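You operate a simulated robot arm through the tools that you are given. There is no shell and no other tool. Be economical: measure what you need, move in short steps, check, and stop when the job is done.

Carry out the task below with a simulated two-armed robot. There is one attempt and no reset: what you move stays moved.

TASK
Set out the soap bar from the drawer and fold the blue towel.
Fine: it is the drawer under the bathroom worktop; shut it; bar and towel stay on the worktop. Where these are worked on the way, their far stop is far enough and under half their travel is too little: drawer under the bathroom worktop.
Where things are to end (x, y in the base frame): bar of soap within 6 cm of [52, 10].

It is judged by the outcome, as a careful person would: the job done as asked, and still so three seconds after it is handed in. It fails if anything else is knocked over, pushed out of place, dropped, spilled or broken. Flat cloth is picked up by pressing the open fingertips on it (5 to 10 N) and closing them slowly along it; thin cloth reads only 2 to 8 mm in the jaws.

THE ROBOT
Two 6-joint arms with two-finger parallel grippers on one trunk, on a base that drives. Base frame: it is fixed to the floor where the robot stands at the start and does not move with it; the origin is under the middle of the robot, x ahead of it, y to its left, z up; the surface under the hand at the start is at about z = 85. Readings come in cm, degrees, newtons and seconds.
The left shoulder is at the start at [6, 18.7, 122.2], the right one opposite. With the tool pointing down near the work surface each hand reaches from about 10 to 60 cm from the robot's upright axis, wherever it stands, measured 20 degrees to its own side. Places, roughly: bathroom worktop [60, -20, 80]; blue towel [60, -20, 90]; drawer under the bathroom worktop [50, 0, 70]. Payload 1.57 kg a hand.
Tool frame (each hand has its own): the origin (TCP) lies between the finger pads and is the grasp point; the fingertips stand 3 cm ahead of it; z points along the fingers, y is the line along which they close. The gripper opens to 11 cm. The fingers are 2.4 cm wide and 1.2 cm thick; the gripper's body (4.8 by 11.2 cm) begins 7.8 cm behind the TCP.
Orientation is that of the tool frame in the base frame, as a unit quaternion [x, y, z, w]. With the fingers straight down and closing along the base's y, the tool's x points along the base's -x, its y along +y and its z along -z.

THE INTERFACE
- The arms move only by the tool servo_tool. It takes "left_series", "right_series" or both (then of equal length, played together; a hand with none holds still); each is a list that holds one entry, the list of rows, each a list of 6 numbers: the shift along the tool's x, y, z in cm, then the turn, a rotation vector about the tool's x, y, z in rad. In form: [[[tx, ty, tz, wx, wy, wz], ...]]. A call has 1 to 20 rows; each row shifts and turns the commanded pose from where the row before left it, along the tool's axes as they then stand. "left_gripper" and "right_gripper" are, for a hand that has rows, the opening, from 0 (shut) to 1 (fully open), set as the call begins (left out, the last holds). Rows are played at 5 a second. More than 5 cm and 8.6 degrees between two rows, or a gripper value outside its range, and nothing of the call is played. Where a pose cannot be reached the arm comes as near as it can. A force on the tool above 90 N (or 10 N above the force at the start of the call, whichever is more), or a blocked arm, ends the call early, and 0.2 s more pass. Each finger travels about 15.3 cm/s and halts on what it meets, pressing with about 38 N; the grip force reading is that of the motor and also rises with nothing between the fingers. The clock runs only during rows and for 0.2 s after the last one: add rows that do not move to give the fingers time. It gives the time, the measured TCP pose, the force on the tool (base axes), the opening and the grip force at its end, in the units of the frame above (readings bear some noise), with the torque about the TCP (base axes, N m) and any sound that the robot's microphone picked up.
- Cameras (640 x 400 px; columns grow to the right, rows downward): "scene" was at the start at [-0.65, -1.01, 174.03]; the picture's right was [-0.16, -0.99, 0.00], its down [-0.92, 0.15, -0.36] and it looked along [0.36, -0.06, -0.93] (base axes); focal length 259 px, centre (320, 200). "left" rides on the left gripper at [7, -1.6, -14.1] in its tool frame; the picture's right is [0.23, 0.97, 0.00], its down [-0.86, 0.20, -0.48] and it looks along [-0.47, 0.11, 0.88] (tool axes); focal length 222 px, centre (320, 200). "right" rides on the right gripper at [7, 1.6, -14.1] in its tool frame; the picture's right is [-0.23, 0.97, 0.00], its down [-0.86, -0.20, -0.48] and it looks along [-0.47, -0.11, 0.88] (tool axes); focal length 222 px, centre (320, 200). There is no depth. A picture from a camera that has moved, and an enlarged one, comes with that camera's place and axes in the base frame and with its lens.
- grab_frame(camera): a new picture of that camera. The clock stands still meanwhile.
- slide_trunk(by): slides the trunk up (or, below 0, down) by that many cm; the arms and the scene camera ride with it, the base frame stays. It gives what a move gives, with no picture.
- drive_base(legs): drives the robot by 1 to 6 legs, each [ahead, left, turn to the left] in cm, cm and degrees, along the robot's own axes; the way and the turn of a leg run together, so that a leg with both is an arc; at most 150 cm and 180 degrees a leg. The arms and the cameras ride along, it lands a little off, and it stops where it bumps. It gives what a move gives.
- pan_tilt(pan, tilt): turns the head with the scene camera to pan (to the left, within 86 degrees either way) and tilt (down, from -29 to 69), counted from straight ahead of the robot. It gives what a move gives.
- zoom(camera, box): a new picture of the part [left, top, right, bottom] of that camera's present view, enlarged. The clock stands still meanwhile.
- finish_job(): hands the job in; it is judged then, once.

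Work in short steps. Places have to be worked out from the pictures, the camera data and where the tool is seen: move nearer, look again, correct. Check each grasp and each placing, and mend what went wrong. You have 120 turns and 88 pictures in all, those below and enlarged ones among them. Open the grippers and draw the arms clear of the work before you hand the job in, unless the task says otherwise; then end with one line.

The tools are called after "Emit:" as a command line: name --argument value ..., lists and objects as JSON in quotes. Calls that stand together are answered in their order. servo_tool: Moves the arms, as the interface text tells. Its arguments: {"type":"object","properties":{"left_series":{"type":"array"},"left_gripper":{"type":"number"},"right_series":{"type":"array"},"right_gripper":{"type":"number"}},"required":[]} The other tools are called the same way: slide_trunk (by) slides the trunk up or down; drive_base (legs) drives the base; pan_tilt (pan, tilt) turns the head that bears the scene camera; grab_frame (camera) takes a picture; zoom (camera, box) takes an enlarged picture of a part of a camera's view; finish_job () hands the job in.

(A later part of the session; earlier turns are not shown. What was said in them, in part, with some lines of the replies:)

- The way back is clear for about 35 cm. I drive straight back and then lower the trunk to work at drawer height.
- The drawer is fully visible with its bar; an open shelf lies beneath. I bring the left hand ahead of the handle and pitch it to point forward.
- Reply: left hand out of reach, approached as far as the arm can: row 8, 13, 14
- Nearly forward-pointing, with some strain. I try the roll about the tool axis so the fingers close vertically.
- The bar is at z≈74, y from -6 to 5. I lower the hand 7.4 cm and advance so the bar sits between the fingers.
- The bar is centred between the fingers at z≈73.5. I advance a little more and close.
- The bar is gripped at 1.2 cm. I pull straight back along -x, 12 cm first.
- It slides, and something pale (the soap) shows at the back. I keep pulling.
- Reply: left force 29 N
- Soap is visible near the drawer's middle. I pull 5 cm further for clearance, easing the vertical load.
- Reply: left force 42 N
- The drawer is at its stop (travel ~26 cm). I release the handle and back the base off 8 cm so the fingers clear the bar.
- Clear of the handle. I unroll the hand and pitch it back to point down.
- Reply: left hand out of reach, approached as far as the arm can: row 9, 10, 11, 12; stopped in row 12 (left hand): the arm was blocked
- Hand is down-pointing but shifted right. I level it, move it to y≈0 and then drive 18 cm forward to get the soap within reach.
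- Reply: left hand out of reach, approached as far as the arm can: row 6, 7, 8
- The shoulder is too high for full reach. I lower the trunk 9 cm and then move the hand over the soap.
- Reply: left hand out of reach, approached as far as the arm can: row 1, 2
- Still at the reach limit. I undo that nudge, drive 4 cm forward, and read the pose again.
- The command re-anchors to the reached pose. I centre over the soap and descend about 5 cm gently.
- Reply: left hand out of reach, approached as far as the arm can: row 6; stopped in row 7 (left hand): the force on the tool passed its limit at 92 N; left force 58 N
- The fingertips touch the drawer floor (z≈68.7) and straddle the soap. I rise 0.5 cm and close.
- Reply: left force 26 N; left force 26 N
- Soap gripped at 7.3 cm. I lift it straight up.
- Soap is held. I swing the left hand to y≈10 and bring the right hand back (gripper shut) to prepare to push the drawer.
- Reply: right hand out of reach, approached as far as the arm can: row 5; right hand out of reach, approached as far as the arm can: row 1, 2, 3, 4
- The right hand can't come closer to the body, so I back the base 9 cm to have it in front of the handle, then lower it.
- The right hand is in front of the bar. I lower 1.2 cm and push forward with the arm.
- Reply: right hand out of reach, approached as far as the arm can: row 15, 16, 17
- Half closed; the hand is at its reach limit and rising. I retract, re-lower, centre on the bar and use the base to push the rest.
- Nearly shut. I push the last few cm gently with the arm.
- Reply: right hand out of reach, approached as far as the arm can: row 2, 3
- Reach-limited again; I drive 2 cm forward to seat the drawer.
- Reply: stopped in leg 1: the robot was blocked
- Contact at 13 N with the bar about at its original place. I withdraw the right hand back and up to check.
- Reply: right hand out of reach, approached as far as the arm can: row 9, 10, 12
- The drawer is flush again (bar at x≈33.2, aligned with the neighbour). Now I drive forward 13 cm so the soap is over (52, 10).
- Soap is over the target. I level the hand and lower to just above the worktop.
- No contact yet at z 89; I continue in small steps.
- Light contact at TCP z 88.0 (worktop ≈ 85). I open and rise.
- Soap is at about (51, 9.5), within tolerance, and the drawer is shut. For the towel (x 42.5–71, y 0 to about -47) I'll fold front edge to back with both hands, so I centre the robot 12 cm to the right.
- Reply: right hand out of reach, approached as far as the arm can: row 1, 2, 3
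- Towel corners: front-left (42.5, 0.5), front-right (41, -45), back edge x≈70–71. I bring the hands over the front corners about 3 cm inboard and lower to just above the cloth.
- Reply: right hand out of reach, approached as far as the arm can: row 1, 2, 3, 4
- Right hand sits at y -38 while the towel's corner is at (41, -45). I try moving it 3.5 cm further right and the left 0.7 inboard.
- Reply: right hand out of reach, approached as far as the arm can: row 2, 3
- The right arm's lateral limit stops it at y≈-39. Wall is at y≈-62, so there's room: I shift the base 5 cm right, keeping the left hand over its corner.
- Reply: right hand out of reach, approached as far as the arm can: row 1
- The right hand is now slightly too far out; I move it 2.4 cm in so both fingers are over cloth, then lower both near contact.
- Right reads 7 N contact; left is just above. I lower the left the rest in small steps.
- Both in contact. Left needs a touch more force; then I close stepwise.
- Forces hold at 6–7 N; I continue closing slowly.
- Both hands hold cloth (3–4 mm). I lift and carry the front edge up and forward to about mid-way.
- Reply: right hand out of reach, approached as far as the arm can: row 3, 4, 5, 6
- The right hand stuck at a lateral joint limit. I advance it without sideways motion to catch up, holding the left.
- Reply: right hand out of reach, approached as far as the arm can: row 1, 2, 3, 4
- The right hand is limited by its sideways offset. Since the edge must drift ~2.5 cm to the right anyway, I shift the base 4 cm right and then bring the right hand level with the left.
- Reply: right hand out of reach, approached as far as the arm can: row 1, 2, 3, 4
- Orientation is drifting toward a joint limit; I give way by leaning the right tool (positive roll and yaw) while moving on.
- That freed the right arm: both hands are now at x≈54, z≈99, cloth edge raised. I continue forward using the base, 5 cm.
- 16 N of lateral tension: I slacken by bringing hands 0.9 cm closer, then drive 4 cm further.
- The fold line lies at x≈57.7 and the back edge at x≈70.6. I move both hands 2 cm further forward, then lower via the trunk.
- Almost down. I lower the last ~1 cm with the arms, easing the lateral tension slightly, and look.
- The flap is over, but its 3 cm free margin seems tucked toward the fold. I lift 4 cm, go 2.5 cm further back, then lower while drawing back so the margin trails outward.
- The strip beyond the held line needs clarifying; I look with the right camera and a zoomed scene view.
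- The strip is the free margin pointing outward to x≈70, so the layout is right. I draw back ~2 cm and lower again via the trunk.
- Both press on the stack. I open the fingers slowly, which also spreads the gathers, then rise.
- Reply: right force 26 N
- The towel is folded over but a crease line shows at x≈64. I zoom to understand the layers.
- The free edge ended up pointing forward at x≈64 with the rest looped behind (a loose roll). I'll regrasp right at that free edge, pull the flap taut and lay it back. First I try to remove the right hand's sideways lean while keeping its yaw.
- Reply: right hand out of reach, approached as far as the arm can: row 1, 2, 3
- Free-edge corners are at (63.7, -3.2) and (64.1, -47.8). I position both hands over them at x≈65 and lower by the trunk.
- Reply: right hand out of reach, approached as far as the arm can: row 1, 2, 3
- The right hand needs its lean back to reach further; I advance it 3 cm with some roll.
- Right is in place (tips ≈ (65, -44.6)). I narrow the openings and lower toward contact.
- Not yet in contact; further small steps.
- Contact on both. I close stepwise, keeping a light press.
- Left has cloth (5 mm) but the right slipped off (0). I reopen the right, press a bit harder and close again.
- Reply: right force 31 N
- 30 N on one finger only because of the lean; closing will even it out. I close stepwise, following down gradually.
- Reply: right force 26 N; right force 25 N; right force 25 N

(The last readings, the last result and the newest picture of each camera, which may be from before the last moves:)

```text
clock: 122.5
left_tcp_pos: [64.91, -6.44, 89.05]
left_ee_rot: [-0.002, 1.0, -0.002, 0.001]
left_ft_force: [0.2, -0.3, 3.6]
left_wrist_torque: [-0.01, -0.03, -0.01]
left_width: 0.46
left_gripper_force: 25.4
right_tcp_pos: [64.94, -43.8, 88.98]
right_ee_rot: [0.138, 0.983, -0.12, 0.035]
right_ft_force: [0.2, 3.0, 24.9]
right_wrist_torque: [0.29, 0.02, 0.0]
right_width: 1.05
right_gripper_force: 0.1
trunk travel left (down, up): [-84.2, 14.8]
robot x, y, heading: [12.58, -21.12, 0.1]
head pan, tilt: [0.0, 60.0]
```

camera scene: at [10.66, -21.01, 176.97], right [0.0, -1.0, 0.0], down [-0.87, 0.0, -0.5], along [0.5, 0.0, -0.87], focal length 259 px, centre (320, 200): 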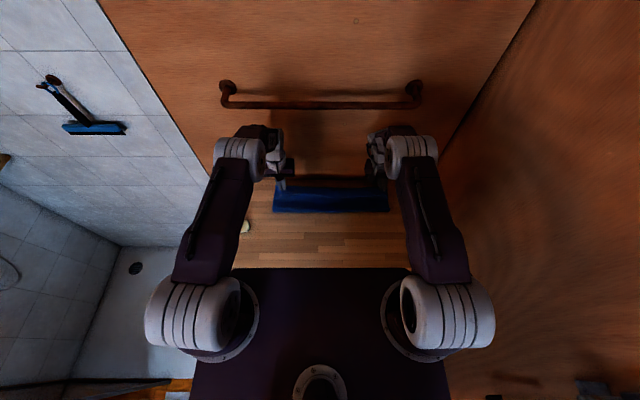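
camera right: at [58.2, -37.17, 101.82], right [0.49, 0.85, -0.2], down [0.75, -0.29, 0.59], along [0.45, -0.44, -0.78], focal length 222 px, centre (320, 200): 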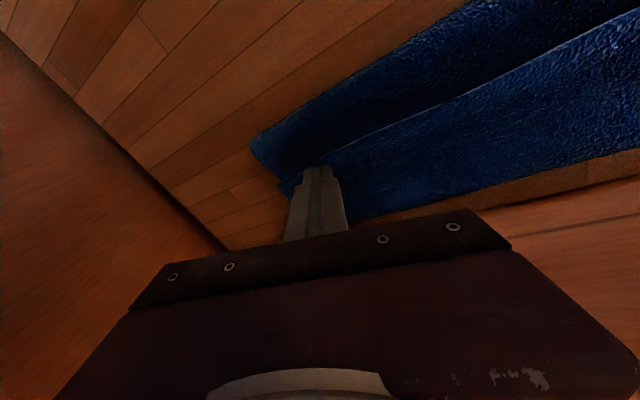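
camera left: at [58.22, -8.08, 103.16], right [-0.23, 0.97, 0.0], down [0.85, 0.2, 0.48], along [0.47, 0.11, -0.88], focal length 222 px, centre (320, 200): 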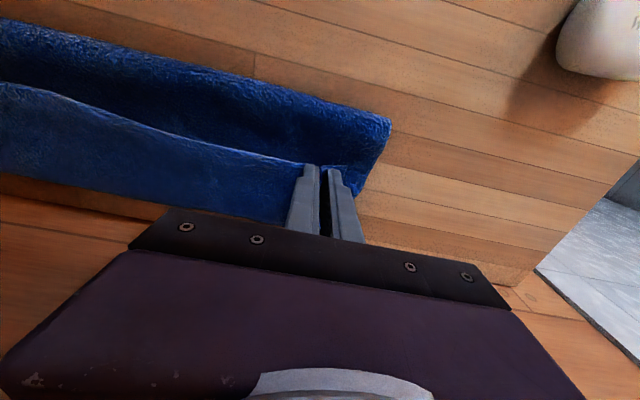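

I ease the press to under 10 N and finish closing.

Emit:
servo_tool --right_series '[[[0, 0, -0.3, 0, 0, 0], [0, 0, 0, 0, 0, 0]]]' --right_gripper 0.07

Emit:
servo_tool --right_series '[[[0, 0, 0, 0, 0, 0], [0, 0, 0, 0, 0, 0], [0, 0, 0, 0, 0, 0]]]' --right_gripper 0

Emit:
grab_frame --camera "right"

```text
clock: 123.1
left_tcp_pos: [65.13, -6.5, 89.11]
left_ee_rot: [-0.001, 1.0, -0.002, 0.0]
left_ft_force: [-1.4, 0.8, 5.1]
left_wrist_torque: [0.0, 0.0, -0.02]
left_width: 0.47
left_gripper_force: 24.5
right_tcp_pos: [64.94, -43.67, 88.97]
right_ee_rot: [0.137, 0.983, -0.119, 0.034]
right_ft_force: [-1.1, 0.5, 8.8]
right_wrist_torque: [0.07, 0.03, 0.05]
right_width: 0.83
right_gripper_force: 0.5
trunk travel left (down, up): [-84.2, 14.8]
robot x, y, heading: [12.13, -20.62, 0.1]
head pan, tilt: [0.0, 60.0]
```

```text
clock: 123.9
left_tcp_pos: [65.11, -6.43, 88.94]
left_ee_rot: [-0.001, 1.0, -0.002, 0.0]
left_ft_force: [-0.7, -0.3, 5.1]
left_wrist_torque: [0.01, 0.05, -0.03]
left_width: 0.43
left_gripper_force: 25.3
right_tcp_pos: [64.95, -43.87, 89.12]
right_ee_rot: [0.137, 0.983, -0.119, 0.033]
right_ft_force: [-0.8, 2.8, 4.6]
right_wrist_torque: [0.08, 0.04, 0.02]
right_width: 0.43
right_gripper_force: 24.9
trunk travel left (down, up): [-84.2, 14.8]
robot x, y, heading: [12.81, -20.8, 0.2]
head pan, tilt: [0.0, 60.0]
```

```text
21 pictures are left
camera right: at [58.27, -36.98, 101.9], right [0.49, 0.85, -0.2], down [0.75, -0.29, 0.59], along [0.45, -0.44, -0.78], focal length 222 px, centre (320, 200)
```

right: 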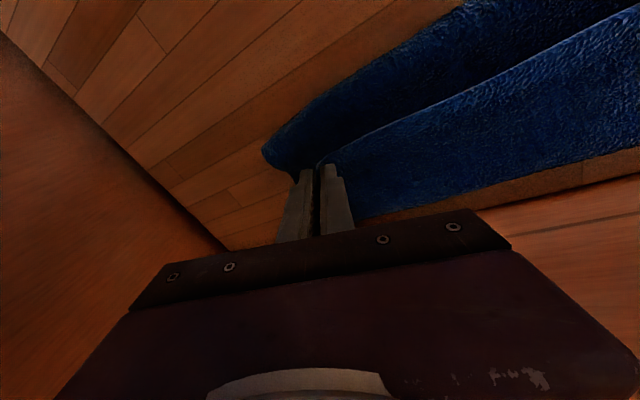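

Both hold ~4 mm of cloth. I lift with the trunk and draw back with the base to pull the flap taut above the fold.

Emit:
slide_trunk --by 6

Emit:
drive_base --legs '[[-4, 0, 0]]'

Emit:
slide_trunk --by 5

Emit:
grab_frame --camera "left"

Emit:
zoom --camera "scene" --box '[230, 100, 430, 260]'

```text
clock: 124.9
left_tcp_pos: [65.25, -6.53, 94.88]
left_ee_rot: [-0.001, 1.0, -0.002, -0.001]
left_ft_force: [0.3, -1.2, -0.5]
left_wrist_torque: [-0.02, 0.01, -0.04]
left_width: 0.47
left_gripper_force: 25.0
right_tcp_pos: [65.2, -43.91, 94.98]
right_ee_rot: [0.137, 0.983, -0.12, 0.032]
right_ft_force: [-0.1, 1.6, -0.4]
right_wrist_torque: [0.02, 0.04, 0.01]
right_width: 0.42
right_gripper_force: 25.7
trunk travel left (down, up): [-90.2, 8.8]
robot x, y, heading: [12.47, -20.88, 0.1]
head pan, tilt: [0.0, 60.0]
```

```text
clock: 125.8
left_tcp_pos: [61.75, -6.57, 94.45]
left_ee_rot: [-0.003, 1.0, -0.001, -0.004]
left_ft_force: [0.9, -1.0, -1.0]
left_wrist_torque: [-0.02, 0.05, -0.02]
left_width: 0.47
left_gripper_force: 24.9
right_tcp_pos: [61.78, -43.88, 94.57]
right_ee_rot: [0.137, 0.983, -0.12, 0.03]
right_ft_force: [0.3, 0.8, 0.8]
right_wrist_torque: [0.05, 0.03, -0.02]
right_width: 0.4
right_gripper_force: 24.6
trunk travel left (down, up): [-90.2, 8.8]
robot x, y, heading: [8.43, -20.86, 0.2]
head pan, tilt: [0.0, 60.0]
```

```text
clock: 126.7
left_tcp_pos: [60.97, -6.57, 100.09]
left_ee_rot: [-0.001, 1.0, -0.002, 0.0]
left_ft_force: [0.5, -0.1, 0.4]
left_wrist_torque: [-0.04, 0.0, -0.02]
left_width: 0.45
left_gripper_force: 25.1
right_tcp_pos: [60.96, -43.92, 100.05]
right_ee_rot: [0.137, 0.983, -0.118, 0.034]
right_ft_force: [0.3, 1.0, -0.6]
right_wrist_torque: [0.03, -0.05, 0.02]
right_width: 0.41
right_gripper_force: 24.6
trunk travel left (down, up): [-95.2, 3.8]
robot x, y, heading: [8.39, -20.44, 0.3]
head pan, tilt: [0.0, 60.0]
```

```text
20 pictures are left
camera left: at [54.12, -8.07, 114.18], right [-0.23, 0.97, 0.0], down [0.85, 0.2, 0.48], along [0.47, 0.11, -0.88], focal length 222 px, centre (320, 200)
```

left: 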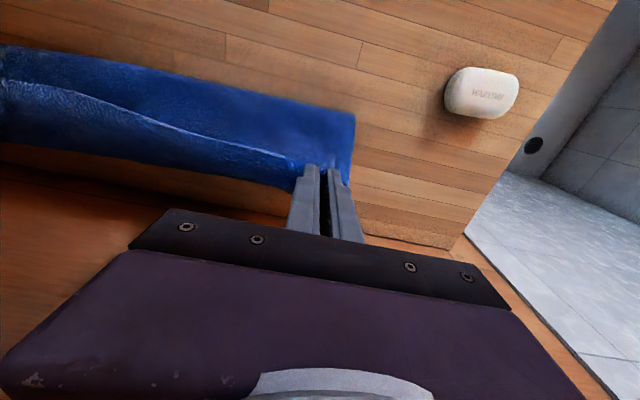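

```text
2.50 times, centred on (330, 180) of scene
camera zoom: at [8.54, -21.0, 185.17], right [0.0, -1.0, 0.0], down [-0.87, 0.0, -0.5], along [0.5, 0.0, -0.87], focal length 648 px, centre (295, 250)
```

zoom: 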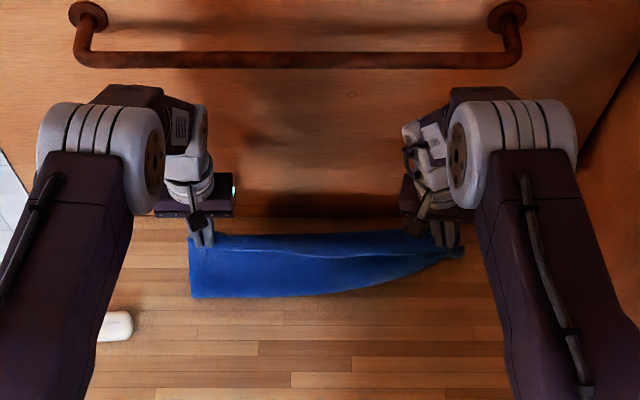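

Left side looks right (fold at x≈57); the right side rises oddly. I look with the right camera.

Emit:
grab_frame --camera "right"

```text
18 pictures are left
camera right: at [54.22, -37.02, 112.9], right [0.49, 0.85, -0.2], down [0.75, -0.29, 0.59], along [0.45, -0.44, -0.78], focal length 222 px, centre (320, 200)
```

right: 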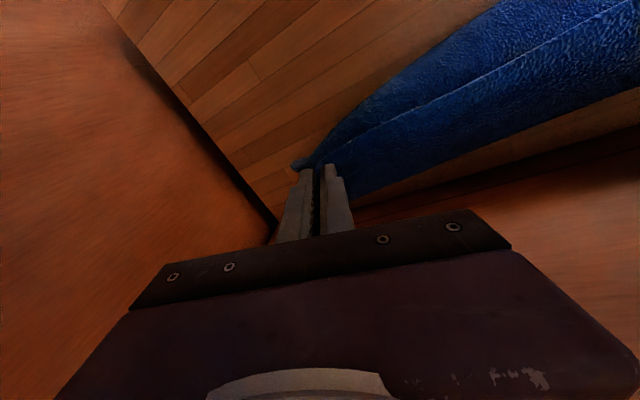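

The right hand caught all layers. I return to the earlier spot, set it down and release only the right hand.

Emit:
drive_base --legs '[[4, 0, 0]]'

Emit:
slide_trunk --by -10.6

Emit:
servo_tool --right_series '[[[0, 0, 0, 0, 0, 0], [0, 0, 0, 0, 0, 0], [0, 0, -1, 0, 0, 0], [0, 0, -1.5, 0, 0, 0], [0, -0.5, -2, 0, 0, 0], [0, 0, 0, 0, 0, 0]]]' --right_gripper 0.3

Emit:
grab_frame --camera "right"

```text
clock: 127.6
left_tcp_pos: [64.77, -6.71, 100.26]
left_ee_rot: [-0.001, 1.0, -0.002, 0.003]
left_ft_force: [-0.1, -0.2, 0.3]
left_wrist_torque: [-0.08, -0.06, -0.05]
left_width: 0.46
left_gripper_force: 24.8
right_tcp_pos: [64.67, -43.92, 100.4]
right_ee_rot: [0.137, 0.983, -0.119, 0.035]
right_ft_force: [0.3, 0.9, 0.7]
right_wrist_torque: [0.07, -0.04, 0.06]
right_width: 0.43
right_gripper_force: 25.6
trunk travel left (down, up): [-95.2, 3.8]
robot x, y, heading: [12.14, -20.55, -0.1]
head pan, tilt: [0.0, 60.0]
```

```text
clock: 129.0
left_tcp_pos: [65.13, -6.56, 89.39]
left_ee_rot: [-0.001, 1.0, -0.001, 0.0]
left_ft_force: [0.8, -1.0, 2.3]
left_wrist_torque: [-0.07, -0.02, -0.02]
left_width: 0.44
left_gripper_force: 24.9
right_tcp_pos: [65.15, -43.96, 89.41]
right_ee_rot: [0.138, 0.983, -0.118, 0.032]
right_ft_force: [-1.1, 0.8, 2.3]
right_wrist_torque: [0.03, 0.0, -0.01]
right_width: 0.42
right_gripper_force: 25.1
trunk travel left (down, up): [-84.6, 14.4]
robot x, y, heading: [12.7, -20.72, 0.0]
head pan, tilt: [0.0, 60.0]
```

```text
clock: 130.4
left_tcp_pos: [65.14, -6.54, 89.37]
left_ee_rot: [-0.001, 1.0, -0.002, 0.0]
left_ft_force: [0.9, -1.0, 1.9]
left_wrist_torque: [-0.08, -0.04, 0.0]
left_width: 0.45
left_gripper_force: 24.6
right_tcp_pos: [65.01, -43.32, 93.94]
right_ee_rot: [0.137, 0.983, -0.119, 0.033]
right_ft_force: [0.8, 0.1, -0.4]
right_wrist_torque: [-0.01, 0.0, 0.0]
right_width: 3.32
right_gripper_force: 0.0
trunk travel left (down, up): [-84.6, 14.4]
robot x, y, heading: [12.67, -21.01, 0.2]
head pan, tilt: [0.0, 60.0]
```

```text
17 pictures are left
camera right: at [58.14, -36.47, 106.8], right [0.49, 0.85, -0.2], down [0.75, -0.29, 0.59], along [0.45, -0.44, -0.78], focal length 222 px, centre (320, 200)
```

right: 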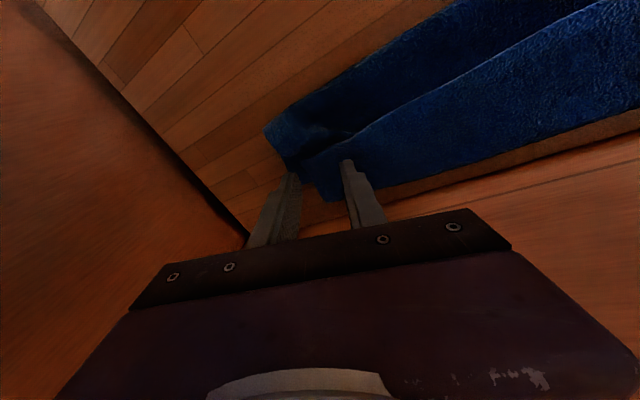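

Restored. I take out part of the right hand's lean (it will retreat slightly), then use a 2 cm base advance to regain reach.

Emit:
servo_tool --right_series '[[[1, 0, 0, -0.08, 0, 0], [1, 0, 0, -0.08, 0, 0], [0, 0, 0, 0, 0, 0]]]'

Emit:
drive_base --legs '[[2, 0, 0]]'

Emit:
servo_tool --left_series '[[[1, 0, 0, 0, 0, 0], [1, 0, 0, 0, 0, 0], [0, 0, 0, 0, 0, 0]]]' --right_series '[[[0, 0, 0, 0, 0, 0], [0, 0, 0, 0, 0, 0], [0, 0, 0, 0, 0, 0]]]'

```text
clock: 131.2
left_tcp_pos: [65.19, -6.53, 89.37]
left_ee_rot: [-0.001, 1.0, -0.002, 0.0]
left_ft_force: [0.3, -0.7, 1.3]
left_wrist_torque: [-0.08, 0.03, 0.0]
left_width: 0.46
left_gripper_force: 25.3
right_tcp_pos: [62.12, -42.63, 93.51]
right_ee_rot: [0.134, 0.989, -0.047, 0.049]
right_ft_force: [0.8, -0.7, -0.4]
right_wrist_torque: [-0.01, -0.01, -0.04]
right_width: 3.32
right_gripper_force: 0.0
right hand out of reach, approached as far as the arm can: row 2
trunk travel left (down, up): [-84.6, 14.4]
robot x, y, heading: [12.25, -20.84, 0.2]
head pan, tilt: [0.0, 60.0]
```

```text
clock: 132.0
left_tcp_pos: [66.87, -6.64, 89.58]
left_ee_rot: [0.0, 1.0, -0.002, 0.003]
left_ft_force: [-0.6, -0.4, 1.6]
left_wrist_torque: [0.03, -0.04, 0.0]
left_width: 0.47
left_gripper_force: 24.8
right_tcp_pos: [63.98, -42.69, 93.63]
right_ee_rot: [0.134, 0.989, -0.046, 0.051]
right_ft_force: [-0.1, 0.3, -0.6]
right_wrist_torque: [0.02, 0.0, 0.01]
right_width: 3.29
right_gripper_force: 0.1
trunk travel left (down, up): [-84.6, 14.4]
robot x, y, heading: [14.21, -20.82, 0.2]
head pan, tilt: [0.0, 60.0]
```

```text
clock: 132.8
left_tcp_pos: [65.24, -6.59, 89.32]
left_ee_rot: [-0.001, 1.0, -0.002, -0.002]
left_ft_force: [-0.5, -0.2, 2.0]
left_wrist_torque: [0.01, 0.05, 0.02]
left_width: 0.41
left_gripper_force: 24.9
right_tcp_pos: [64.29, -42.78, 93.44]
right_ee_rot: [0.135, 0.989, -0.047, 0.047]
right_ft_force: [-0.4, 0.8, 0.1]
right_wrist_torque: [0.01, 0.0, 0.01]
right_width: 3.3
right_gripper_force: 0.0
trunk travel left (down, up): [-84.6, 14.4]
robot x, y, heading: [14.12, -20.75, 0.0]
head pan, tilt: [0.0, 60.0]
```

Lean is now small. I advance 1.3 cm and lower near contact.

Emit:
servo_tool --right_series '[[[-1.25, 0.2, 0.1, 0, 0, 0], [0.11, 0.08, 1, 0, 0, 0], [0.11, 0.08, 1, 0, 0, 0], [0.11, 0.08, 1, 0, 0, 0], [0.05, 0.04, 0.5, 0, 0, 0], [0, 0, 0, 0, 0, 0]]]'

Emit:
grab_frame --camera "right"

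```text
clock: 134.2
left_tcp_pos: [65.23, -6.51, 89.48]
left_ee_rot: [-0.001, 1.0, -0.002, 0.0]
left_ft_force: [0.1, -0.2, 0.4]
left_wrist_torque: [-0.02, 0.01, 0.01]
left_width: 0.45
left_gripper_force: 25.5
right_tcp_pos: [65.44, -42.89, 90.06]
right_ee_rot: [0.133, 0.989, -0.049, 0.05]
right_ft_force: [-0.2, -0.1, 1.3]
right_wrist_torque: [0.0, 0.0, -0.01]
right_width: 3.28
right_gripper_force: 0.1
trunk travel left (down, up): [-84.6, 14.4]
robot x, y, heading: [14.79, -20.61, 0.3]
head pan, tilt: [0.0, 60.0]
```

```text
16 pictures are left
camera right: at [57.91, -37.93, 103.28], right [0.48, 0.87, -0.06], down [0.73, -0.36, 0.59], along [0.49, -0.32, -0.81], focal length 222 px, centre (320, 200)
```

right: 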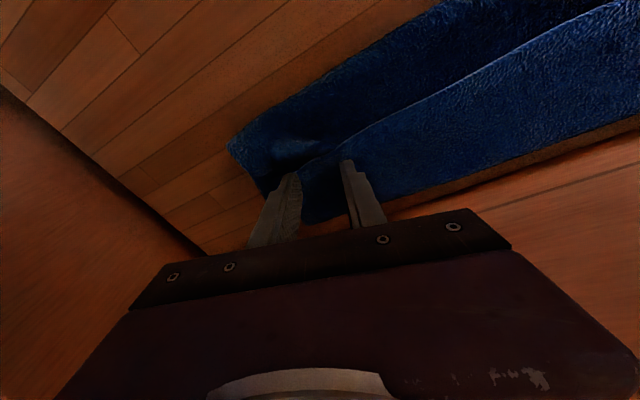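

Fingers are over the top panel near its edge. I lower to a light press.

Emit:
servo_tool --right_series '[[[0.02, 0.02, 0.25, 0, 0, 0], [0.02, 0.02, 0.2, 0, 0, 0], [0, 0, 0, 0, 0, 0]]]'

Emit:
servo_tool --right_series '[[[0.02, 0.01, 0.15, 0, 0, 0], [0, 0, 0, 0, 0, 0]]]'

```text
clock: 135.0
left_tcp_pos: [65.38, -6.64, 89.45]
left_ee_rot: [0.0, 1.0, -0.002, 0.0]
left_ft_force: [-0.4, -0.3, 2.0]
left_wrist_torque: [-0.02, 0.03, 0.01]
left_width: 0.45
left_gripper_force: 24.7
right_tcp_pos: [65.48, -42.86, 89.49]
right_ee_rot: [0.134, 0.989, -0.049, 0.049]
right_ft_force: [-0.7, 0.1, 1.2]
right_wrist_torque: [0.02, -0.01, 0.04]
right_width: 3.28
right_gripper_force: 0.1
trunk travel left (down, up): [-84.6, 14.4]
robot x, y, heading: [14.73, -20.96, 0.3]
head pan, tilt: [0.0, 60.0]
```

```text
clock: 135.6
left_tcp_pos: [65.26, -6.53, 89.37]
left_ee_rot: [-0.001, 1.0, -0.002, 0.0]
left_ft_force: [0.5, -0.1, -0.5]
left_wrist_torque: [-0.02, 0.01, -0.01]
left_width: 0.43
left_gripper_force: 24.9
right_tcp_pos: [65.34, -42.74, 89.45]
right_ee_rot: [0.135, 0.989, -0.048, 0.05]
right_ft_force: [-0.8, -0.6, 3.2]
right_wrist_torque: [0.02, 0.0, 0.01]
right_width: 3.24
right_gripper_force: 0.0
trunk travel left (down, up): [-84.6, 14.4]
robot x, y, heading: [14.24, -21.13, 0.3]
head pan, tilt: [0.0, 60.0]
```

Contact begins (3 N). I add 0.15 cm and close in steps, adding a little pressing as it levels.

Emit:
servo_tool --right_series '[[[0.02, 0.01, 0.15, 0, 0, 0], [0, 0, 0, 0, 0, 0]]]' --right_gripper 0.23

Emit:
servo_tool --right_series '[[[0, 0, 0.06, 0, 0, 0], [0, 0, 0, 0, 0, 0]]]' --right_gripper 0.17

Emit:
servo_tool --right_series '[[[0, 0, 0.05, 0, 0, 0], [0, 0, 0, 0, 0, 0]]]' --right_gripper 0.11

```text
clock: 136.2
left_tcp_pos: [65.28, -6.67, 89.31]
left_ee_rot: [0.0, 1.0, -0.001, 0.0]
left_ft_force: [0.8, -0.5, 1.2]
left_wrist_torque: [0.02, -0.01, -0.01]
left_width: 0.44
left_gripper_force: 25.6
right_tcp_pos: [65.4, -42.83, 89.28]
right_ee_rot: [0.135, 0.989, -0.048, 0.05]
right_ft_force: [0.2, -0.1, 4.6]
right_wrist_torque: [0.07, -0.03, 0.01]
right_width: 2.46
right_gripper_force: 0.1
trunk travel left (down, up): [-84.6, 14.4]
robot x, y, heading: [14.23, -20.96, 0.0]
head pan, tilt: [0.0, 60.0]
```

```text
clock: 136.8
left_tcp_pos: [65.29, -6.53, 89.35]
left_ee_rot: [-0.001, 1.0, -0.002, 0.001]
left_ft_force: [0.1, 0.0, 1.7]
left_wrist_torque: [-0.03, -0.03, 0.0]
left_width: 0.43
left_gripper_force: 24.9
right_tcp_pos: [65.31, -42.83, 89.18]
right_ee_rot: [0.135, 0.989, -0.047, 0.049]
right_ft_force: [-1.1, 0.3, 3.8]
right_wrist_torque: [0.09, 0.01, 0.01]
right_width: 1.8
right_gripper_force: 0.1
trunk travel left (down, up): [-84.6, 14.4]
robot x, y, heading: [14.21, -20.91, 0.3]
head pan, tilt: [0.0, 60.0]
```

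```text
clock: 137.4
left_tcp_pos: [65.18, -6.52, 89.36]
left_ee_rot: [-0.001, 1.0, -0.002, 0.0]
left_ft_force: [0.6, -0.6, 1.9]
left_wrist_torque: [-0.05, -0.03, -0.04]
left_width: 0.46
left_gripper_force: 25.6
right_tcp_pos: [65.39, -42.84, 89.13]
right_ee_rot: [0.134, 0.988, -0.048, 0.05]
right_ft_force: [-0.2, 0.7, 3.9]
right_wrist_torque: [0.08, 0.02, 0.01]
right_width: 1.15
right_gripper_force: 0.0
trunk travel left (down, up): [-84.6, 14.4]
robot x, y, heading: [14.38, -21.08, 0.2]
head pan, tilt: [0.0, 60.0]
```

I add slightly more press and close fully.

Emit:
servo_tool --right_series '[[[0, 0, 0.12, 0, 0, 0], [0, 0, 0, 0, 0, 0]]]' --right_gripper 0.07

Emit:
servo_tool --right_series '[[[0, 0, 0, 0, 0, 0], [0, 0, 0, 0, 0, 0], [0, 0, 0, 0, 0, 0]]]' --right_gripper 0

```text
clock: 138.0
left_tcp_pos: [65.23, -6.62, 89.46]
left_ee_rot: [0.0, 1.0, -0.002, 0.0]
left_ft_force: [0.9, -1.1, 1.8]
left_wrist_torque: [-0.06, 0.0, -0.01]
left_width: 0.47
left_gripper_force: 25.3
right_tcp_pos: [65.42, -42.79, 88.91]
right_ee_rot: [0.135, 0.988, -0.048, 0.05]
right_ft_force: [1.3, 0.7, 7.5]
right_wrist_torque: [0.03, -0.02, -0.02]
right_width: 0.79
right_gripper_force: 0.3
trunk travel left (down, up): [-84.6, 14.4]
robot x, y, heading: [14.62, -21.1, 0.3]
head pan, tilt: [0.0, 60.0]
```

```text
clock: 138.8
left_tcp_pos: [65.27, -6.62, 89.43]
left_ee_rot: [-0.001, 1.0, -0.001, -0.001]
left_ft_force: [1.1, -2.6, 0.2]
left_wrist_torque: [-0.06, -0.03, -0.03]
left_width: 0.44
left_gripper_force: 24.5
right_tcp_pos: [65.39, -42.9, 89.05]
right_ee_rot: [0.134, 0.989, -0.048, 0.05]
right_ft_force: [0.8, 3.6, 7.3]
right_wrist_torque: [0.13, -0.02, 0.0]
right_width: 0.34
right_gripper_force: 24.5
trunk travel left (down, up): [-84.6, 14.4]
robot x, y, heading: [14.35, -20.69, 0.2]
head pan, tilt: [0.0, 60.0]
```

Right now holds 3.4 mm. I lift 6 cm with the trunk, draw back 4 and check that side.

Emit:
slide_trunk --by 6

Emit:
drive_base --legs '[[-4, 0, 0]]'

Emit:
grab_frame --camera "right"

```text
clock: 139.8
left_tcp_pos: [65.29, -6.55, 95.23]
left_ee_rot: [-0.002, 1.0, -0.002, -0.001]
left_ft_force: [0.7, -1.9, -0.6]
left_wrist_torque: [-0.07, 0.0, -0.03]
left_width: 0.48
left_gripper_force: 24.8
right_tcp_pos: [65.4, -42.93, 95.1]
right_ee_rot: [0.134, 0.989, -0.048, 0.049]
right_ft_force: [0.1, 1.3, 0.7]
right_wrist_torque: [0.06, -0.01, 0.04]
right_width: 0.36
right_gripper_force: 24.4
trunk travel left (down, up): [-90.6, 8.4]
robot x, y, heading: [14.4, -20.54, 0.2]
head pan, tilt: [0.0, 60.0]
```

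```text
clock: 140.7
left_tcp_pos: [61.93, -6.58, 95.0]
left_ee_rot: [-0.001, 1.0, -0.002, -0.005]
left_ft_force: [0.6, -1.6, -0.6]
left_wrist_torque: [-0.06, 0.07, -0.01]
left_width: 0.48
left_gripper_force: 25.5
right_tcp_pos: [61.99, -42.89, 94.5]
right_ee_rot: [0.134, 0.989, -0.049, 0.046]
right_ft_force: [0.4, 1.2, -0.5]
right_wrist_torque: [0.08, 0.09, 0.01]
right_width: 0.32
right_gripper_force: 24.8
trunk travel left (down, up): [-90.6, 8.4]
robot x, y, heading: [10.31, -20.7, 0.2]
head pan, tilt: [0.0, 60.0]
```

```text
15 pictures are left
camera right: at [54.62, -37.88, 107.87], right [0.48, 0.87, -0.06], down [0.73, -0.36, 0.58], along [0.49, -0.32, -0.81], focal length 222 px, centre (320, 200)
```

right: 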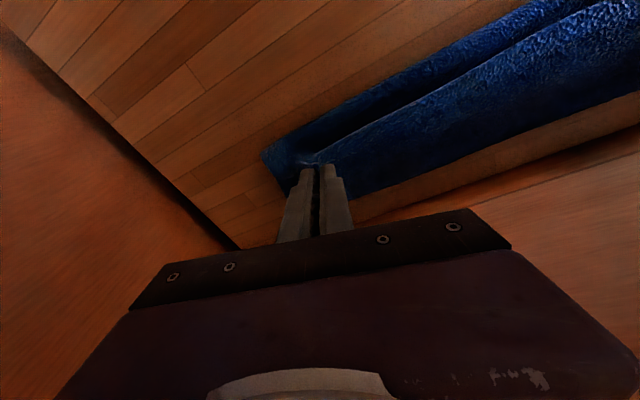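

Now the fold corner stays on the table while the flap lifts. I raise 5.5 cm more and draw back 4 cm to pull the flap taut.

Emit:
slide_trunk --by 5

Emit:
drive_base --legs '[[-4, 0, 0]]'

Emit:
zoom --camera "scene" --box '[230, 100, 430, 260]'

Emit:
grab_frame --camera "left"

```text
clock: 141.6
left_tcp_pos: [60.98, -6.58, 100.43]
left_ee_rot: [0.0, 1.0, -0.002, 0.001]
left_ft_force: [-0.4, -1.1, -1.1]
left_wrist_torque: [-0.07, 0.0, -0.05]
left_width: 0.47
left_gripper_force: 24.8
right_tcp_pos: [61.18, -42.88, 100.09]
right_ee_rot: [0.134, 0.989, -0.048, 0.049]
right_ft_force: [-0.2, 1.1, -0.1]
right_wrist_torque: [0.03, 0.0, 0.07]
right_width: 0.35
right_gripper_force: 24.4
trunk travel left (down, up): [-95.6, 3.4]
robot x, y, heading: [10.06, -20.93, 0.1]
head pan, tilt: [0.0, 60.0]
```

```text
clock: 142.4
left_tcp_pos: [57.99, -6.68, 99.99]
left_ee_rot: [-0.001, 1.0, -0.002, -0.004]
left_ft_force: [0.7, -2.4, 0.2]
left_wrist_torque: [-0.07, 0.07, -0.04]
left_width: 0.44
left_gripper_force: 24.4
right_tcp_pos: [58.2, -42.84, 99.57]
right_ee_rot: [0.134, 0.989, -0.048, 0.046]
right_ft_force: [0.5, 1.9, -0.7]
right_wrist_torque: [0.07, 0.08, 0.0]
right_width: 0.36
right_gripper_force: 24.7
trunk travel left (down, up): [-95.6, 3.4]
robot x, y, heading: [5.84, -20.81, 0.1]
head pan, tilt: [0.0, 60.0]
```

```text
2.50 times, centred on (330, 180) of scene
camera zoom: at [8.32, -21.01, 185.55], right [0.0, -1.0, 0.0], down [-0.87, 0.0, -0.49], along [0.49, 0.0, -0.87], focal length 648 px, centre (295, 250)
```

zoom: 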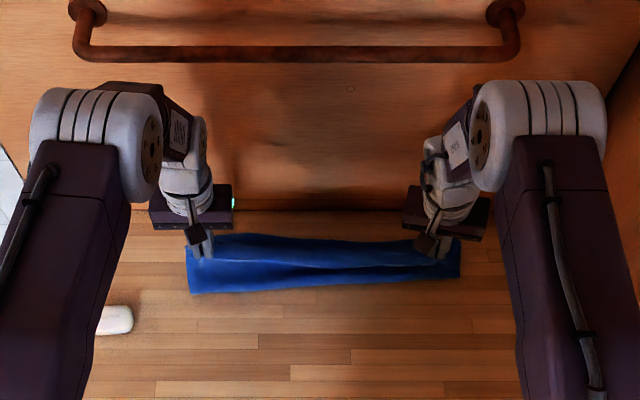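

```text
13 pictures are left
camera left: at [51.27, -8.16, 114.11], right [-0.23, 0.97, 0.0], down [0.86, 0.2, 0.47], along [0.46, 0.11, -0.88], focal length 222 px, centre (320, 200)
```

left: 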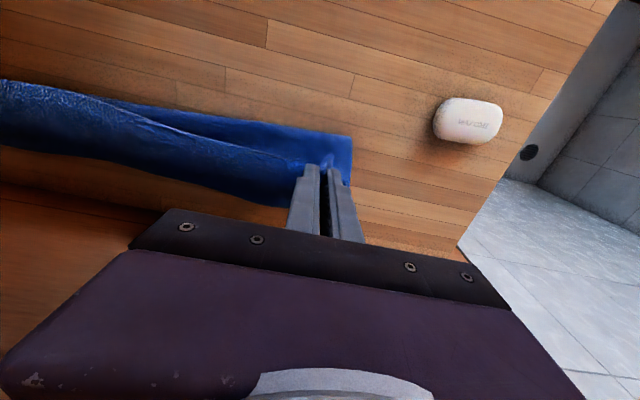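

Fold is at x≈56.5 on the left and 59.5 on the right. I pull back 2.5 cm and up 1.5 more to tighten the right, and look.

Emit:
drive_base --legs '[[-2.5, 0, 0]]'

Emit:
slide_trunk --by 1.5

Emit:
zoom --camera "scene" --box '[230, 100, 430, 260]'

```text
clock: 143.3
left_tcp_pos: [55.39, -6.64, 100.08]
left_ee_rot: [-0.001, 1.0, -0.002, -0.003]
left_ft_force: [0.1, -1.5, 0.1]
left_wrist_torque: [-0.03, 0.06, -0.03]
left_width: 0.46
left_gripper_force: 25.3
right_tcp_pos: [55.49, -42.95, 99.68]
right_ee_rot: [0.134, 0.989, -0.049, 0.047]
right_ft_force: [0.4, 1.5, -1.0]
right_wrist_torque: [0.05, 0.09, 0.0]
right_width: 0.36
right_gripper_force: 24.8
trunk travel left (down, up): [-95.6, 3.4]
robot x, y, heading: [4.17, -21.01, -0.1]
head pan, tilt: [0.0, 60.0]
```

```text
clock: 143.9
left_tcp_pos: [55.06, -6.73, 101.75]
left_ee_rot: [-0.001, 1.0, -0.002, -0.001]
left_ft_force: [0.0, -1.0, 0.2]
left_wrist_torque: [-0.06, 0.06, -0.05]
left_width: 0.45
left_gripper_force: 24.9
right_tcp_pos: [55.18, -42.94, 101.36]
right_ee_rot: [0.134, 0.989, -0.048, 0.05]
right_ft_force: [-0.1, 1.4, 0.2]
right_wrist_torque: [0.06, 0.01, 0.03]
right_width: 0.36
right_gripper_force: 24.4
trunk travel left (down, up): [-97.1, 1.9]
robot x, y, heading: [3.8, -21.05, 0.1]
head pan, tilt: [0.0, 60.0]
```

```text
2.50 times, centred on (330, 180) of scene
camera zoom: at [4.76, -21.03, 187.07], right [0.0, -1.0, 0.0], down [-0.87, 0.0, -0.5], along [0.5, 0.0, -0.87], focal length 648 px, centre (295, 250)
```

zoom: 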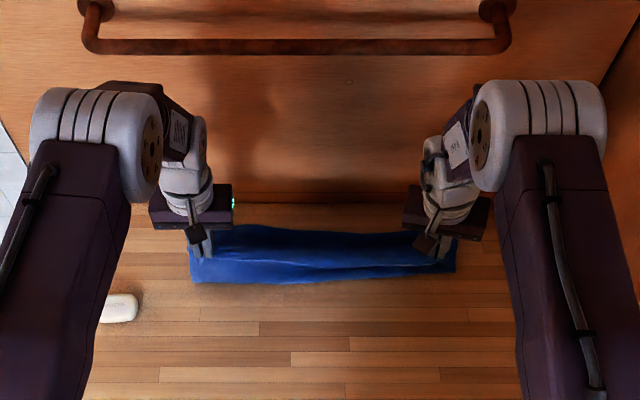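

Good and nearly straight. Now I swing the flap back along an arc, alternating base-forward and trunk-down moves to keep it near taut.

Emit:
drive_base --legs '[[5.5, 0, 0]]'

Emit:
slide_trunk --by -3

Emit:
drive_base --legs '[[4, 0, 0]]'

Emit:
slide_trunk --by -3

Emit:
drive_base --legs '[[2.5, 0, 0]]'

Emit:
zoom --camera "scene" --box '[230, 100, 430, 260]'

```text
clock: 144.8
left_tcp_pos: [59.34, -6.55, 102.42]
left_ee_rot: [0.0, 1.0, -0.002, 0.004]
left_ft_force: [-1.2, -1.2, 0.6]
left_wrist_torque: [-0.06, -0.05, -0.04]
left_width: 0.45
left_gripper_force: 25.2
right_tcp_pos: [59.5, -42.89, 101.92]
right_ee_rot: [0.134, 0.988, -0.047, 0.054]
right_ft_force: [0.0, 1.1, 0.7]
right_wrist_torque: [0.08, -0.07, 0.05]
right_width: 0.37
right_gripper_force: 24.8
trunk travel left (down, up): [-97.1, 1.9]
robot x, y, heading: [9.1, -20.77, 0.1]
head pan, tilt: [0.0, 60.0]
```

```text
clock: 145.6
left_tcp_pos: [60.2, -6.55, 98.97]
left_ee_rot: [0.0, 1.0, -0.002, 0.0]
left_ft_force: [-0.4, -1.3, 0.2]
left_wrist_torque: [-0.06, 0.02, 0.0]
left_width: 0.45
left_gripper_force: 24.9
right_tcp_pos: [60.22, -42.82, 98.51]
right_ee_rot: [0.134, 0.989, -0.048, 0.049]
right_ft_force: [-0.6, 1.6, -0.3]
right_wrist_torque: [0.04, 0.03, 0.01]
right_width: 0.36
right_gripper_force: 24.4
trunk travel left (down, up): [-94.1, 4.9]
robot x, y, heading: [9.29, -21.15, 0.1]
head pan, tilt: [0.0, 60.0]
```

```text
clock: 146.5
left_tcp_pos: [63.49, -6.7, 99.24]
left_ee_rot: [-0.002, 1.0, -0.001, 0.003]
left_ft_force: [-0.6, -1.5, 0.2]
left_wrist_torque: [-0.09, -0.04, -0.01]
left_width: 0.44
left_gripper_force: 25.3
right_tcp_pos: [63.76, -42.83, 98.9]
right_ee_rot: [0.134, 0.989, -0.047, 0.052]
right_ft_force: [-0.3, 2.2, -0.4]
right_wrist_torque: [0.04, -0.05, 0.0]
right_width: 0.36
right_gripper_force: 24.1
trunk travel left (down, up): [-94.1, 4.9]
robot x, y, heading: [12.9, -21.17, 0.1]
head pan, tilt: [0.0, 60.0]
```

```text
clock: 147.2
left_tcp_pos: [64.05, -6.69, 95.96]
left_ee_rot: [0.0, 1.0, -0.002, 0.0]
left_ft_force: [1.0, -2.1, 0.2]
left_wrist_torque: [-0.05, -0.02, -0.04]
left_width: 0.45
left_gripper_force: 25.3
right_tcp_pos: [64.34, -42.68, 95.37]
right_ee_rot: [0.135, 0.988, -0.049, 0.05]
right_ft_force: [0.5, 1.0, 0.6]
right_wrist_torque: [0.05, 0.01, 0.0]
right_width: 0.33
right_gripper_force: 24.7
trunk travel left (down, up): [-91.1, 7.9]
robot x, y, heading: [12.79, -21.04, 0.1]
head pan, tilt: [0.0, 60.0]
```

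```text
clock: 148.2
left_tcp_pos: [66.22, -6.67, 95.78]
left_ee_rot: [0.002, 1.0, -0.002, -0.002]
left_ft_force: [0.7, -2.1, -0.5]
left_wrist_torque: [-0.06, 0.03, -0.01]
left_width: 0.47
left_gripper_force: 24.6
right_tcp_pos: [66.4, -42.87, 95.32]
right_ee_rot: [0.135, 0.989, -0.048, 0.049]
right_ft_force: [0.2, 1.6, -1.2]
right_wrist_torque: [0.04, 0.0, 0.01]
right_width: 0.37
right_gripper_force: 24.3
trunk travel left (down, up): [-91.1, 7.9]
robot x, y, heading: [15.18, -21.1, -0.1]
head pan, tilt: [0.0, 60.0]
stopped in leg 1: the robot was blocked; the commanded pose is now the measured one
```

```text
2.50 times, centred on (330, 180) of scene
camera zoom: at [15.96, -20.97, 181.07], right [0.0, -1.0, 0.0], down [-0.87, 0.0, -0.5], along [0.5, 0.0, -0.87], focal length 648 px, centre (295, 250)
```

zoom: 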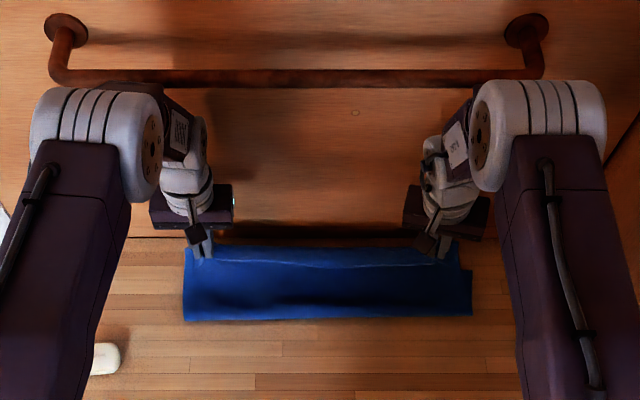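

The base touched the cabinet at x≈15, so I back off 0.7 cm and use the arms for the remaining reach, with a little right-hand lean.

Emit:
drive_base --legs '[[-0.8, 0, 0]]'

Emit:
servo_tool --left_series '[[[-1, 0, 0.3, 0, 0, 0], [-1, 0, 0.3, 0, 0, 0], [-1, 0, 0.4, 0, 0, 0], [-0.4, 0, 0.3, 0, 0, 0], [0, 0, 0, 0, 0, 0]]]' --right_series '[[[-1, 0.15, 0.3, 0.04, 0, 0], [-1, 0.15, 0.3, 0.04, 0, 0], [-0.8, 0.1, 0.3, 0.03, 0, 0], [-0.4, 0.1, 0.2, 0, 0, 0], [0, 0, 0, 0, 0, 0]]]'

Emit:
grab_frame --camera "left"

```text
clock: 148.9
left_tcp_pos: [65.73, -6.73, 95.61]
left_ee_rot: [0.001, 1.0, -0.002, -0.001]
left_ft_force: [0.4, -2.1, -0.4]
left_wrist_torque: [-0.08, 0.03, -0.01]
left_width: 0.45
left_gripper_force: 25.2
right_tcp_pos: [65.73, -42.86, 95.26]
right_ee_rot: [0.135, 0.989, -0.048, 0.048]
right_ft_force: [-0.2, 0.9, -0.1]
right_wrist_torque: [0.03, 0.02, 0.01]
right_width: 0.36
right_gripper_force: 24.2
trunk travel left (down, up): [-91.1, 7.9]
robot x, y, heading: [14.8, -20.87, 0.0]
head pan, tilt: [0.0, 60.0]
```

```text
clock: 150.1
left_tcp_pos: [68.84, -6.77, 94.42]
left_ee_rot: [0.0, 1.0, -0.002, 0.0]
left_ft_force: [-0.1, -6.5, 0.3]
left_wrist_torque: [-0.23, 0.01, -0.06]
left_width: 0.45
left_gripper_force: 25.2
right_tcp_pos: [68.92, -43.4, 94.56]
right_ee_rot: [0.138, 0.984, -0.102, 0.042]
right_ft_force: [0.4, 6.7, -0.2]
right_wrist_torque: [0.26, 0.01, 0.04]
right_width: 0.36
right_gripper_force: 24.5
trunk travel left (down, up): [-91.1, 7.9]
robot x, y, heading: [14.18, -20.73, -0.1]
head pan, tilt: [0.0, 60.0]
```

```text
10 pictures are left
camera left: at [62.03, -8.29, 108.58], right [-0.23, 0.97, 0.0], down [0.86, 0.2, 0.48], along [0.46, 0.11, -0.88], focal length 222 px, centre (320, 200)
```

left: 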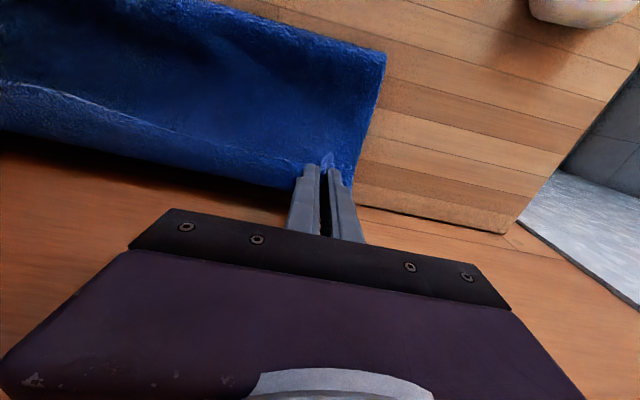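

Hands are at x≈68.9, fold at about x≈58.5. I lower onto the stack.

Emit:
slide_trunk --by -5

Emit:
servo_tool --left_series '[[[0, 0, 0.3, 0, 0, 0], [0, 0, 0, 0, 0, 0]]]' --right_series '[[[0, 0.05, 0.3, 0, 0, 0], [0, 0, 0, 0, 0, 0]]]'

```text
clock: 151.0
left_tcp_pos: [68.91, -6.79, 89.58]
left_ee_rot: [0.0, 1.0, -0.002, 0.0]
left_ft_force: [0.2, -7.1, 0.0]
left_wrist_torque: [-0.25, 0.03, -0.06]
left_width: 0.47
left_gripper_force: 24.9
right_tcp_pos: [68.79, -43.44, 89.67]
right_ee_rot: [0.138, 0.984, -0.103, 0.042]
right_ft_force: [1.2, 7.2, 0.9]
right_wrist_torque: [0.27, -0.03, 0.01]
right_width: 0.34
right_gripper_force: 24.2
trunk travel left (down, up): [-86.1, 12.9]
robot x, y, heading: [14.9, -20.81, -0.3]
head pan, tilt: [0.0, 60.0]
```

```text
clock: 151.6
left_tcp_pos: [68.78, -6.82, 89.23]
left_ee_rot: [0.001, 1.0, -0.002, -0.001]
left_ft_force: [0.6, -5.8, 1.7]
left_wrist_torque: [-0.18, 0.0, -0.05]
left_width: 0.48
left_gripper_force: 24.9
right_tcp_pos: [68.79, -43.51, 89.34]
right_ee_rot: [0.138, 0.984, -0.102, 0.043]
right_ft_force: [-0.9, 7.7, 0.6]
right_wrist_torque: [0.25, -0.01, 0.0]
right_width: 0.33
right_gripper_force: 24.3
trunk travel left (down, up): [-86.1, 12.9]
robot x, y, heading: [14.15, -20.8, 0.0]
head pan, tilt: [0.0, 60.0]
```

Nearly on the stack with light load. I lower 0.4 cm, open slowly and rise.

Emit:
servo_tool --left_series '[[[0, 0, 0.3, 0, 0, 0], [0, 0, 0, 0, 0, 0]]]' --right_series '[[[0, 0.05, 0.3, 0, 0, 0], [0, 0, 0, 0, 0, 0]]]'

Emit:
servo_tool --left_series '[[[0, 0, 0, 0, 0, 0], [0, 0, 0, 0, 0, 0]]]' --right_series '[[[0, 0, 0, 0, 0, 0], [0, 0, 0, 0, 0, 0]]]' --left_gripper 0.15 --right_gripper 0.15

Emit:
slide_trunk --by 8

Emit:
zoom --camera "left" --box '[0, 0, 420, 230]'

Emit:
zoom --camera "right" --box '[200, 0, 620, 230]'

```text
clock: 152.2
left_tcp_pos: [68.85, -6.74, 88.98]
left_ee_rot: [0.001, 1.0, -0.002, 0.0]
left_ft_force: [0.5, -6.5, 5.2]
left_wrist_torque: [-0.22, -0.01, -0.05]
left_width: 0.49
left_gripper_force: 25.5
right_tcp_pos: [68.75, -43.48, 88.96]
right_ee_rot: [0.137, 0.984, -0.102, 0.042]
right_ft_force: [0.0, 6.5, 1.9]
right_wrist_torque: [0.28, 0.01, 0.02]
right_width: 0.38
right_gripper_force: 24.5
trunk travel left (down, up): [-86.1, 12.9]
robot x, y, heading: [14.59, -20.54, 0.1]
head pan, tilt: [0.0, 60.0]
```

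```text
clock: 152.8
left_tcp_pos: [68.87, -6.76, 88.89]
left_ee_rot: [0.0, 1.0, -0.002, 0.0]
left_ft_force: [0.0, 0.4, 3.1]
left_wrist_torque: [0.05, -0.04, 0.01]
left_width: 1.6
left_gripper_force: 0.2
right_tcp_pos: [68.73, -43.5, 89.0]
right_ee_rot: [0.138, 0.984, -0.103, 0.043]
right_ft_force: [0.5, 0.1, 2.0]
right_wrist_torque: [0.01, 0.01, 0.02]
right_width: 1.61
right_gripper_force: 0.0
trunk travel left (down, up): [-86.1, 12.9]
robot x, y, heading: [14.36, -20.64, -0.2]
head pan, tilt: [0.0, 60.0]
```

```text
clock: 154.0
left_tcp_pos: [68.86, -6.8, 96.8]
left_ee_rot: [0.001, 1.0, -0.002, 0.0]
left_ft_force: [-0.4, -0.2, -0.3]
left_wrist_torque: [-0.03, 0.0, 0.03]
left_width: 1.64
left_gripper_force: 0.1
right_tcp_pos: [68.83, -43.34, 96.94]
right_ee_rot: [0.138, 0.984, -0.102, 0.043]
right_ft_force: [0.0, -0.1, -0.2]
right_wrist_torque: [-0.03, -0.05, 0.0]
right_width: 1.66
right_gripper_force: 0.0
trunk travel left (down, up): [-94.1, 4.9]
robot x, y, heading: [14.13, -21.08, -0.0]
head pan, tilt: [0.0, 60.0]
```

```text
1.52 times, centred on (210, 115) of left
camera zoom: at [62.0, -8.26, 111.02], right [-0.23, 0.97, 0.0], down [0.86, 0.2, 0.48], along [0.47, 0.11, -0.88], focal length 338 px, centre (488, 330)
```

zoom: 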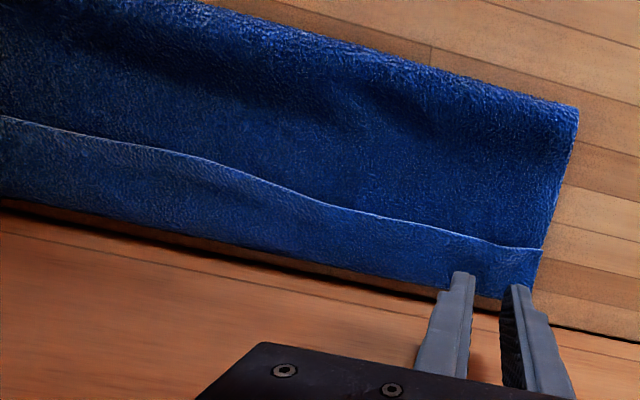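

```text
1.52 times, centred on (410, 115) of right
camera zoom: at [61.77, -37.03, 109.87], right [0.49, 0.86, -0.16], down [0.74, -0.31, 0.6], along [0.46, -0.41, -0.78], focal length 338 px, centre (183, 330)
```

zoom: 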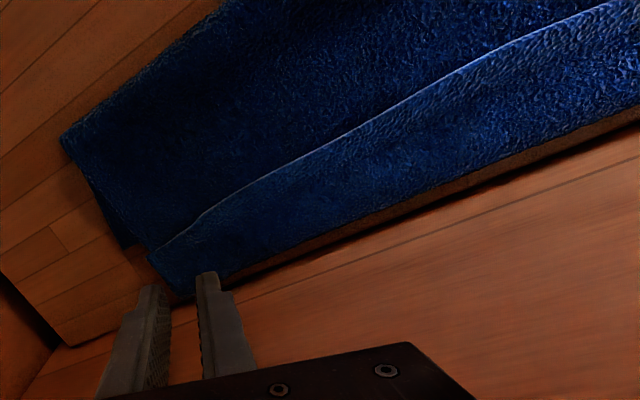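

The towel now lies folded over: fold at x≈58.6, free edge at x≈67.5 near the back edge, flat and straight. I raise, back away and open the grippers.

Emit:
slide_trunk --by 3.5

Emit:
drive_base --legs '[[-40, 0, 0]]'

Emit:
servo_tool --left_series '[[[0, 0, 0, 0, 0, 0], [0, 0, 0, 0, 0, 0], [0, 0, 0, 0, 0, 0]]]' --right_series '[[[0, 0, 0, 0, 0, 0], [0, 0, 0, 0, 0, 0], [0, 0, 0, 0, 0, 0]]]' --left_gripper 1 --right_gripper 1

Emit:
pan_tilt --pan 5 --tilt 50

Emit:
zoom --camera "scene" --box '[180, 100, 460, 300]'

```text
clock: 154.8
left_tcp_pos: [66.95, -6.61, 97.6]
left_ee_rot: [0.001, 1.0, 0.001, -0.031]
left_ft_force: [0.3, -0.7, 0.0]
left_wrist_torque: [0.0, -0.01, 0.0]
left_width: 1.63
left_gripper_force: 0.1
right_tcp_pos: [67.45, -43.52, 98.38]
right_ee_rot: [0.134, 0.985, -0.105, 0.021]
right_ft_force: [-0.3, -0.3, 0.2]
right_wrist_torque: [0.05, -0.05, 0.0]
right_width: 1.66
right_gripper_force: 0.0
trunk travel left (down, up): [-97.6, 1.4]
robot x, y, heading: [14.32, -20.62, 0.3]
head pan, tilt: [0.0, 60.0]
```

```text
clock: 157.3
left_tcp_pos: [29.68, -6.61, 100.29]
left_ee_rot: [-0.001, 1.0, -0.002, 0.0]
left_ft_force: [0.4, -0.1, 0.0]
left_wrist_torque: [0.02, 0.01, 0.0]
left_width: 1.68
left_gripper_force: 0.1
right_tcp_pos: [29.53, -43.46, 100.47]
right_ee_rot: [0.137, 0.984, -0.102, 0.042]
right_ft_force: [0.3, -0.6, -0.9]
right_wrist_torque: [-0.01, 0.04, 0.04]
right_width: 1.63
right_gripper_force: 0.1
trunk travel left (down, up): [-97.6, 1.4]
robot x, y, heading: [-24.82, -21.02, 0.3]
head pan, tilt: [0.0, 60.0]
```

```text
clock: 158.1
left_tcp_pos: [29.4, -6.6, 100.43]
left_ee_rot: [0.0, 1.0, -0.002, 0.0]
left_ft_force: [-0.2, -0.7, -0.7]
left_wrist_torque: [0.01, -0.04, 0.0]
left_width: 11.0
left_gripper_force: 0.1
right_tcp_pos: [29.48, -43.31, 100.48]
right_ee_rot: [0.136, 0.984, -0.103, 0.042]
right_ft_force: [-0.4, 0.2, -0.8]
right_wrist_torque: [-0.04, 0.01, 0.0]
right_width: 11.0
right_gripper_force: 0.0
trunk travel left (down, up): [-97.6, 1.4]
robot x, y, heading: [-25.11, -21.03, 0.1]
head pan, tilt: [0.0, 60.0]
```

```text
clock: 158.8
left_tcp_pos: [29.38, -6.55, 100.31]
left_ee_rot: [-0.002, 1.0, -0.002, 0.001]
left_ft_force: [-0.2, 0.2, 0.1]
left_wrist_torque: [0.01, 0.02, 0.0]
left_width: 11.02
left_gripper_force: 0.1
right_tcp_pos: [29.48, -43.42, 100.51]
right_ee_rot: [0.137, 0.984, -0.102, 0.042]
right_ft_force: [0.6, 0.4, 0.0]
right_wrist_torque: [0.01, 0.04, -0.01]
right_width: 10.99
right_gripper_force: 0.1
trunk travel left (down, up): [-97.6, 1.4]
robot x, y, heading: [-25.29, -21.23, -0.0]
head pan, tilt: [5.0, 50.0]
```

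```text
2.00 times, centred on (320, 200) of scene
camera zoom: at [-23.51, -20.33, 188.82], right [0.09, -1.0, 0.0], down [-0.76, -0.07, -0.64], along [0.64, 0.06, -0.77], focal length 518 px, centre (320, 200)
```

zoom: 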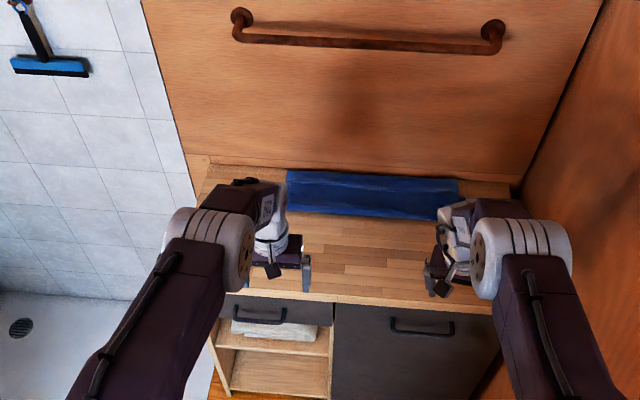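

The drawer is shut and the towel folded flat. One last look for the soap, hidden behind the left hand.

Emit:
drive_base --legs '[[-10, -4, 0]]'

Emit:
zoom --camera "scene" --box '[180, 100, 460, 300]'

```text
clock: 160.0
left_tcp_pos: [19.84, -10.59, 100.07]
left_ee_rot: [-0.002, 1.0, -0.003, -0.001]
left_ft_force: [0.1, 0.6, -0.2]
left_wrist_torque: [0.02, 0.0, 0.0]
left_width: 11.0
left_gripper_force: 0.0
right_tcp_pos: [19.98, -47.38, 100.34]
right_ee_rot: [0.136, 0.985, -0.102, 0.04]
right_ft_force: [0.2, 0.4, 0.2]
right_wrist_torque: [-0.06, -0.01, 0.0]
right_width: 10.98
right_gripper_force: 0.1
trunk travel left (down, up): [-97.6, 1.4]
robot x, y, heading: [-34.48, -25.12, -0.0]
head pan, tilt: [5.0, 50.0]
```

```text
2.00 times, centred on (320, 200) of scene
camera zoom: at [-32.69, -24.17, 188.81], right [0.09, -1.0, 0.0], down [-0.77, -0.07, -0.64], along [0.64, 0.06, -0.77], focal length 518 px, centre (320, 200)
```

zoom: 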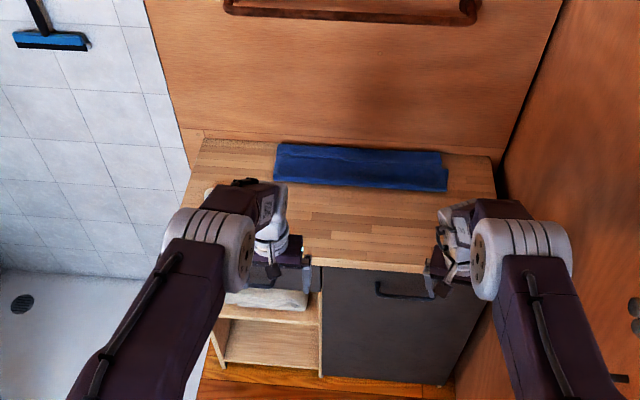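

The soap was last seen undisturbed at about (51, 9.5), nothing has gone near it since, and both arms are clear with the grippers open. I hand in.

Emit:
finish_job

```text
The job is handed in.
```

I set the soap bar on the worktop at about (51, 9.5), shut the drawer and folded the blue towel on the worktop. The fold is not an exact half: the towel's free edge stops about 4 cm short of the back. In the last pictures the left arm hid the soap; I last saw it in place just before the final towel placement.
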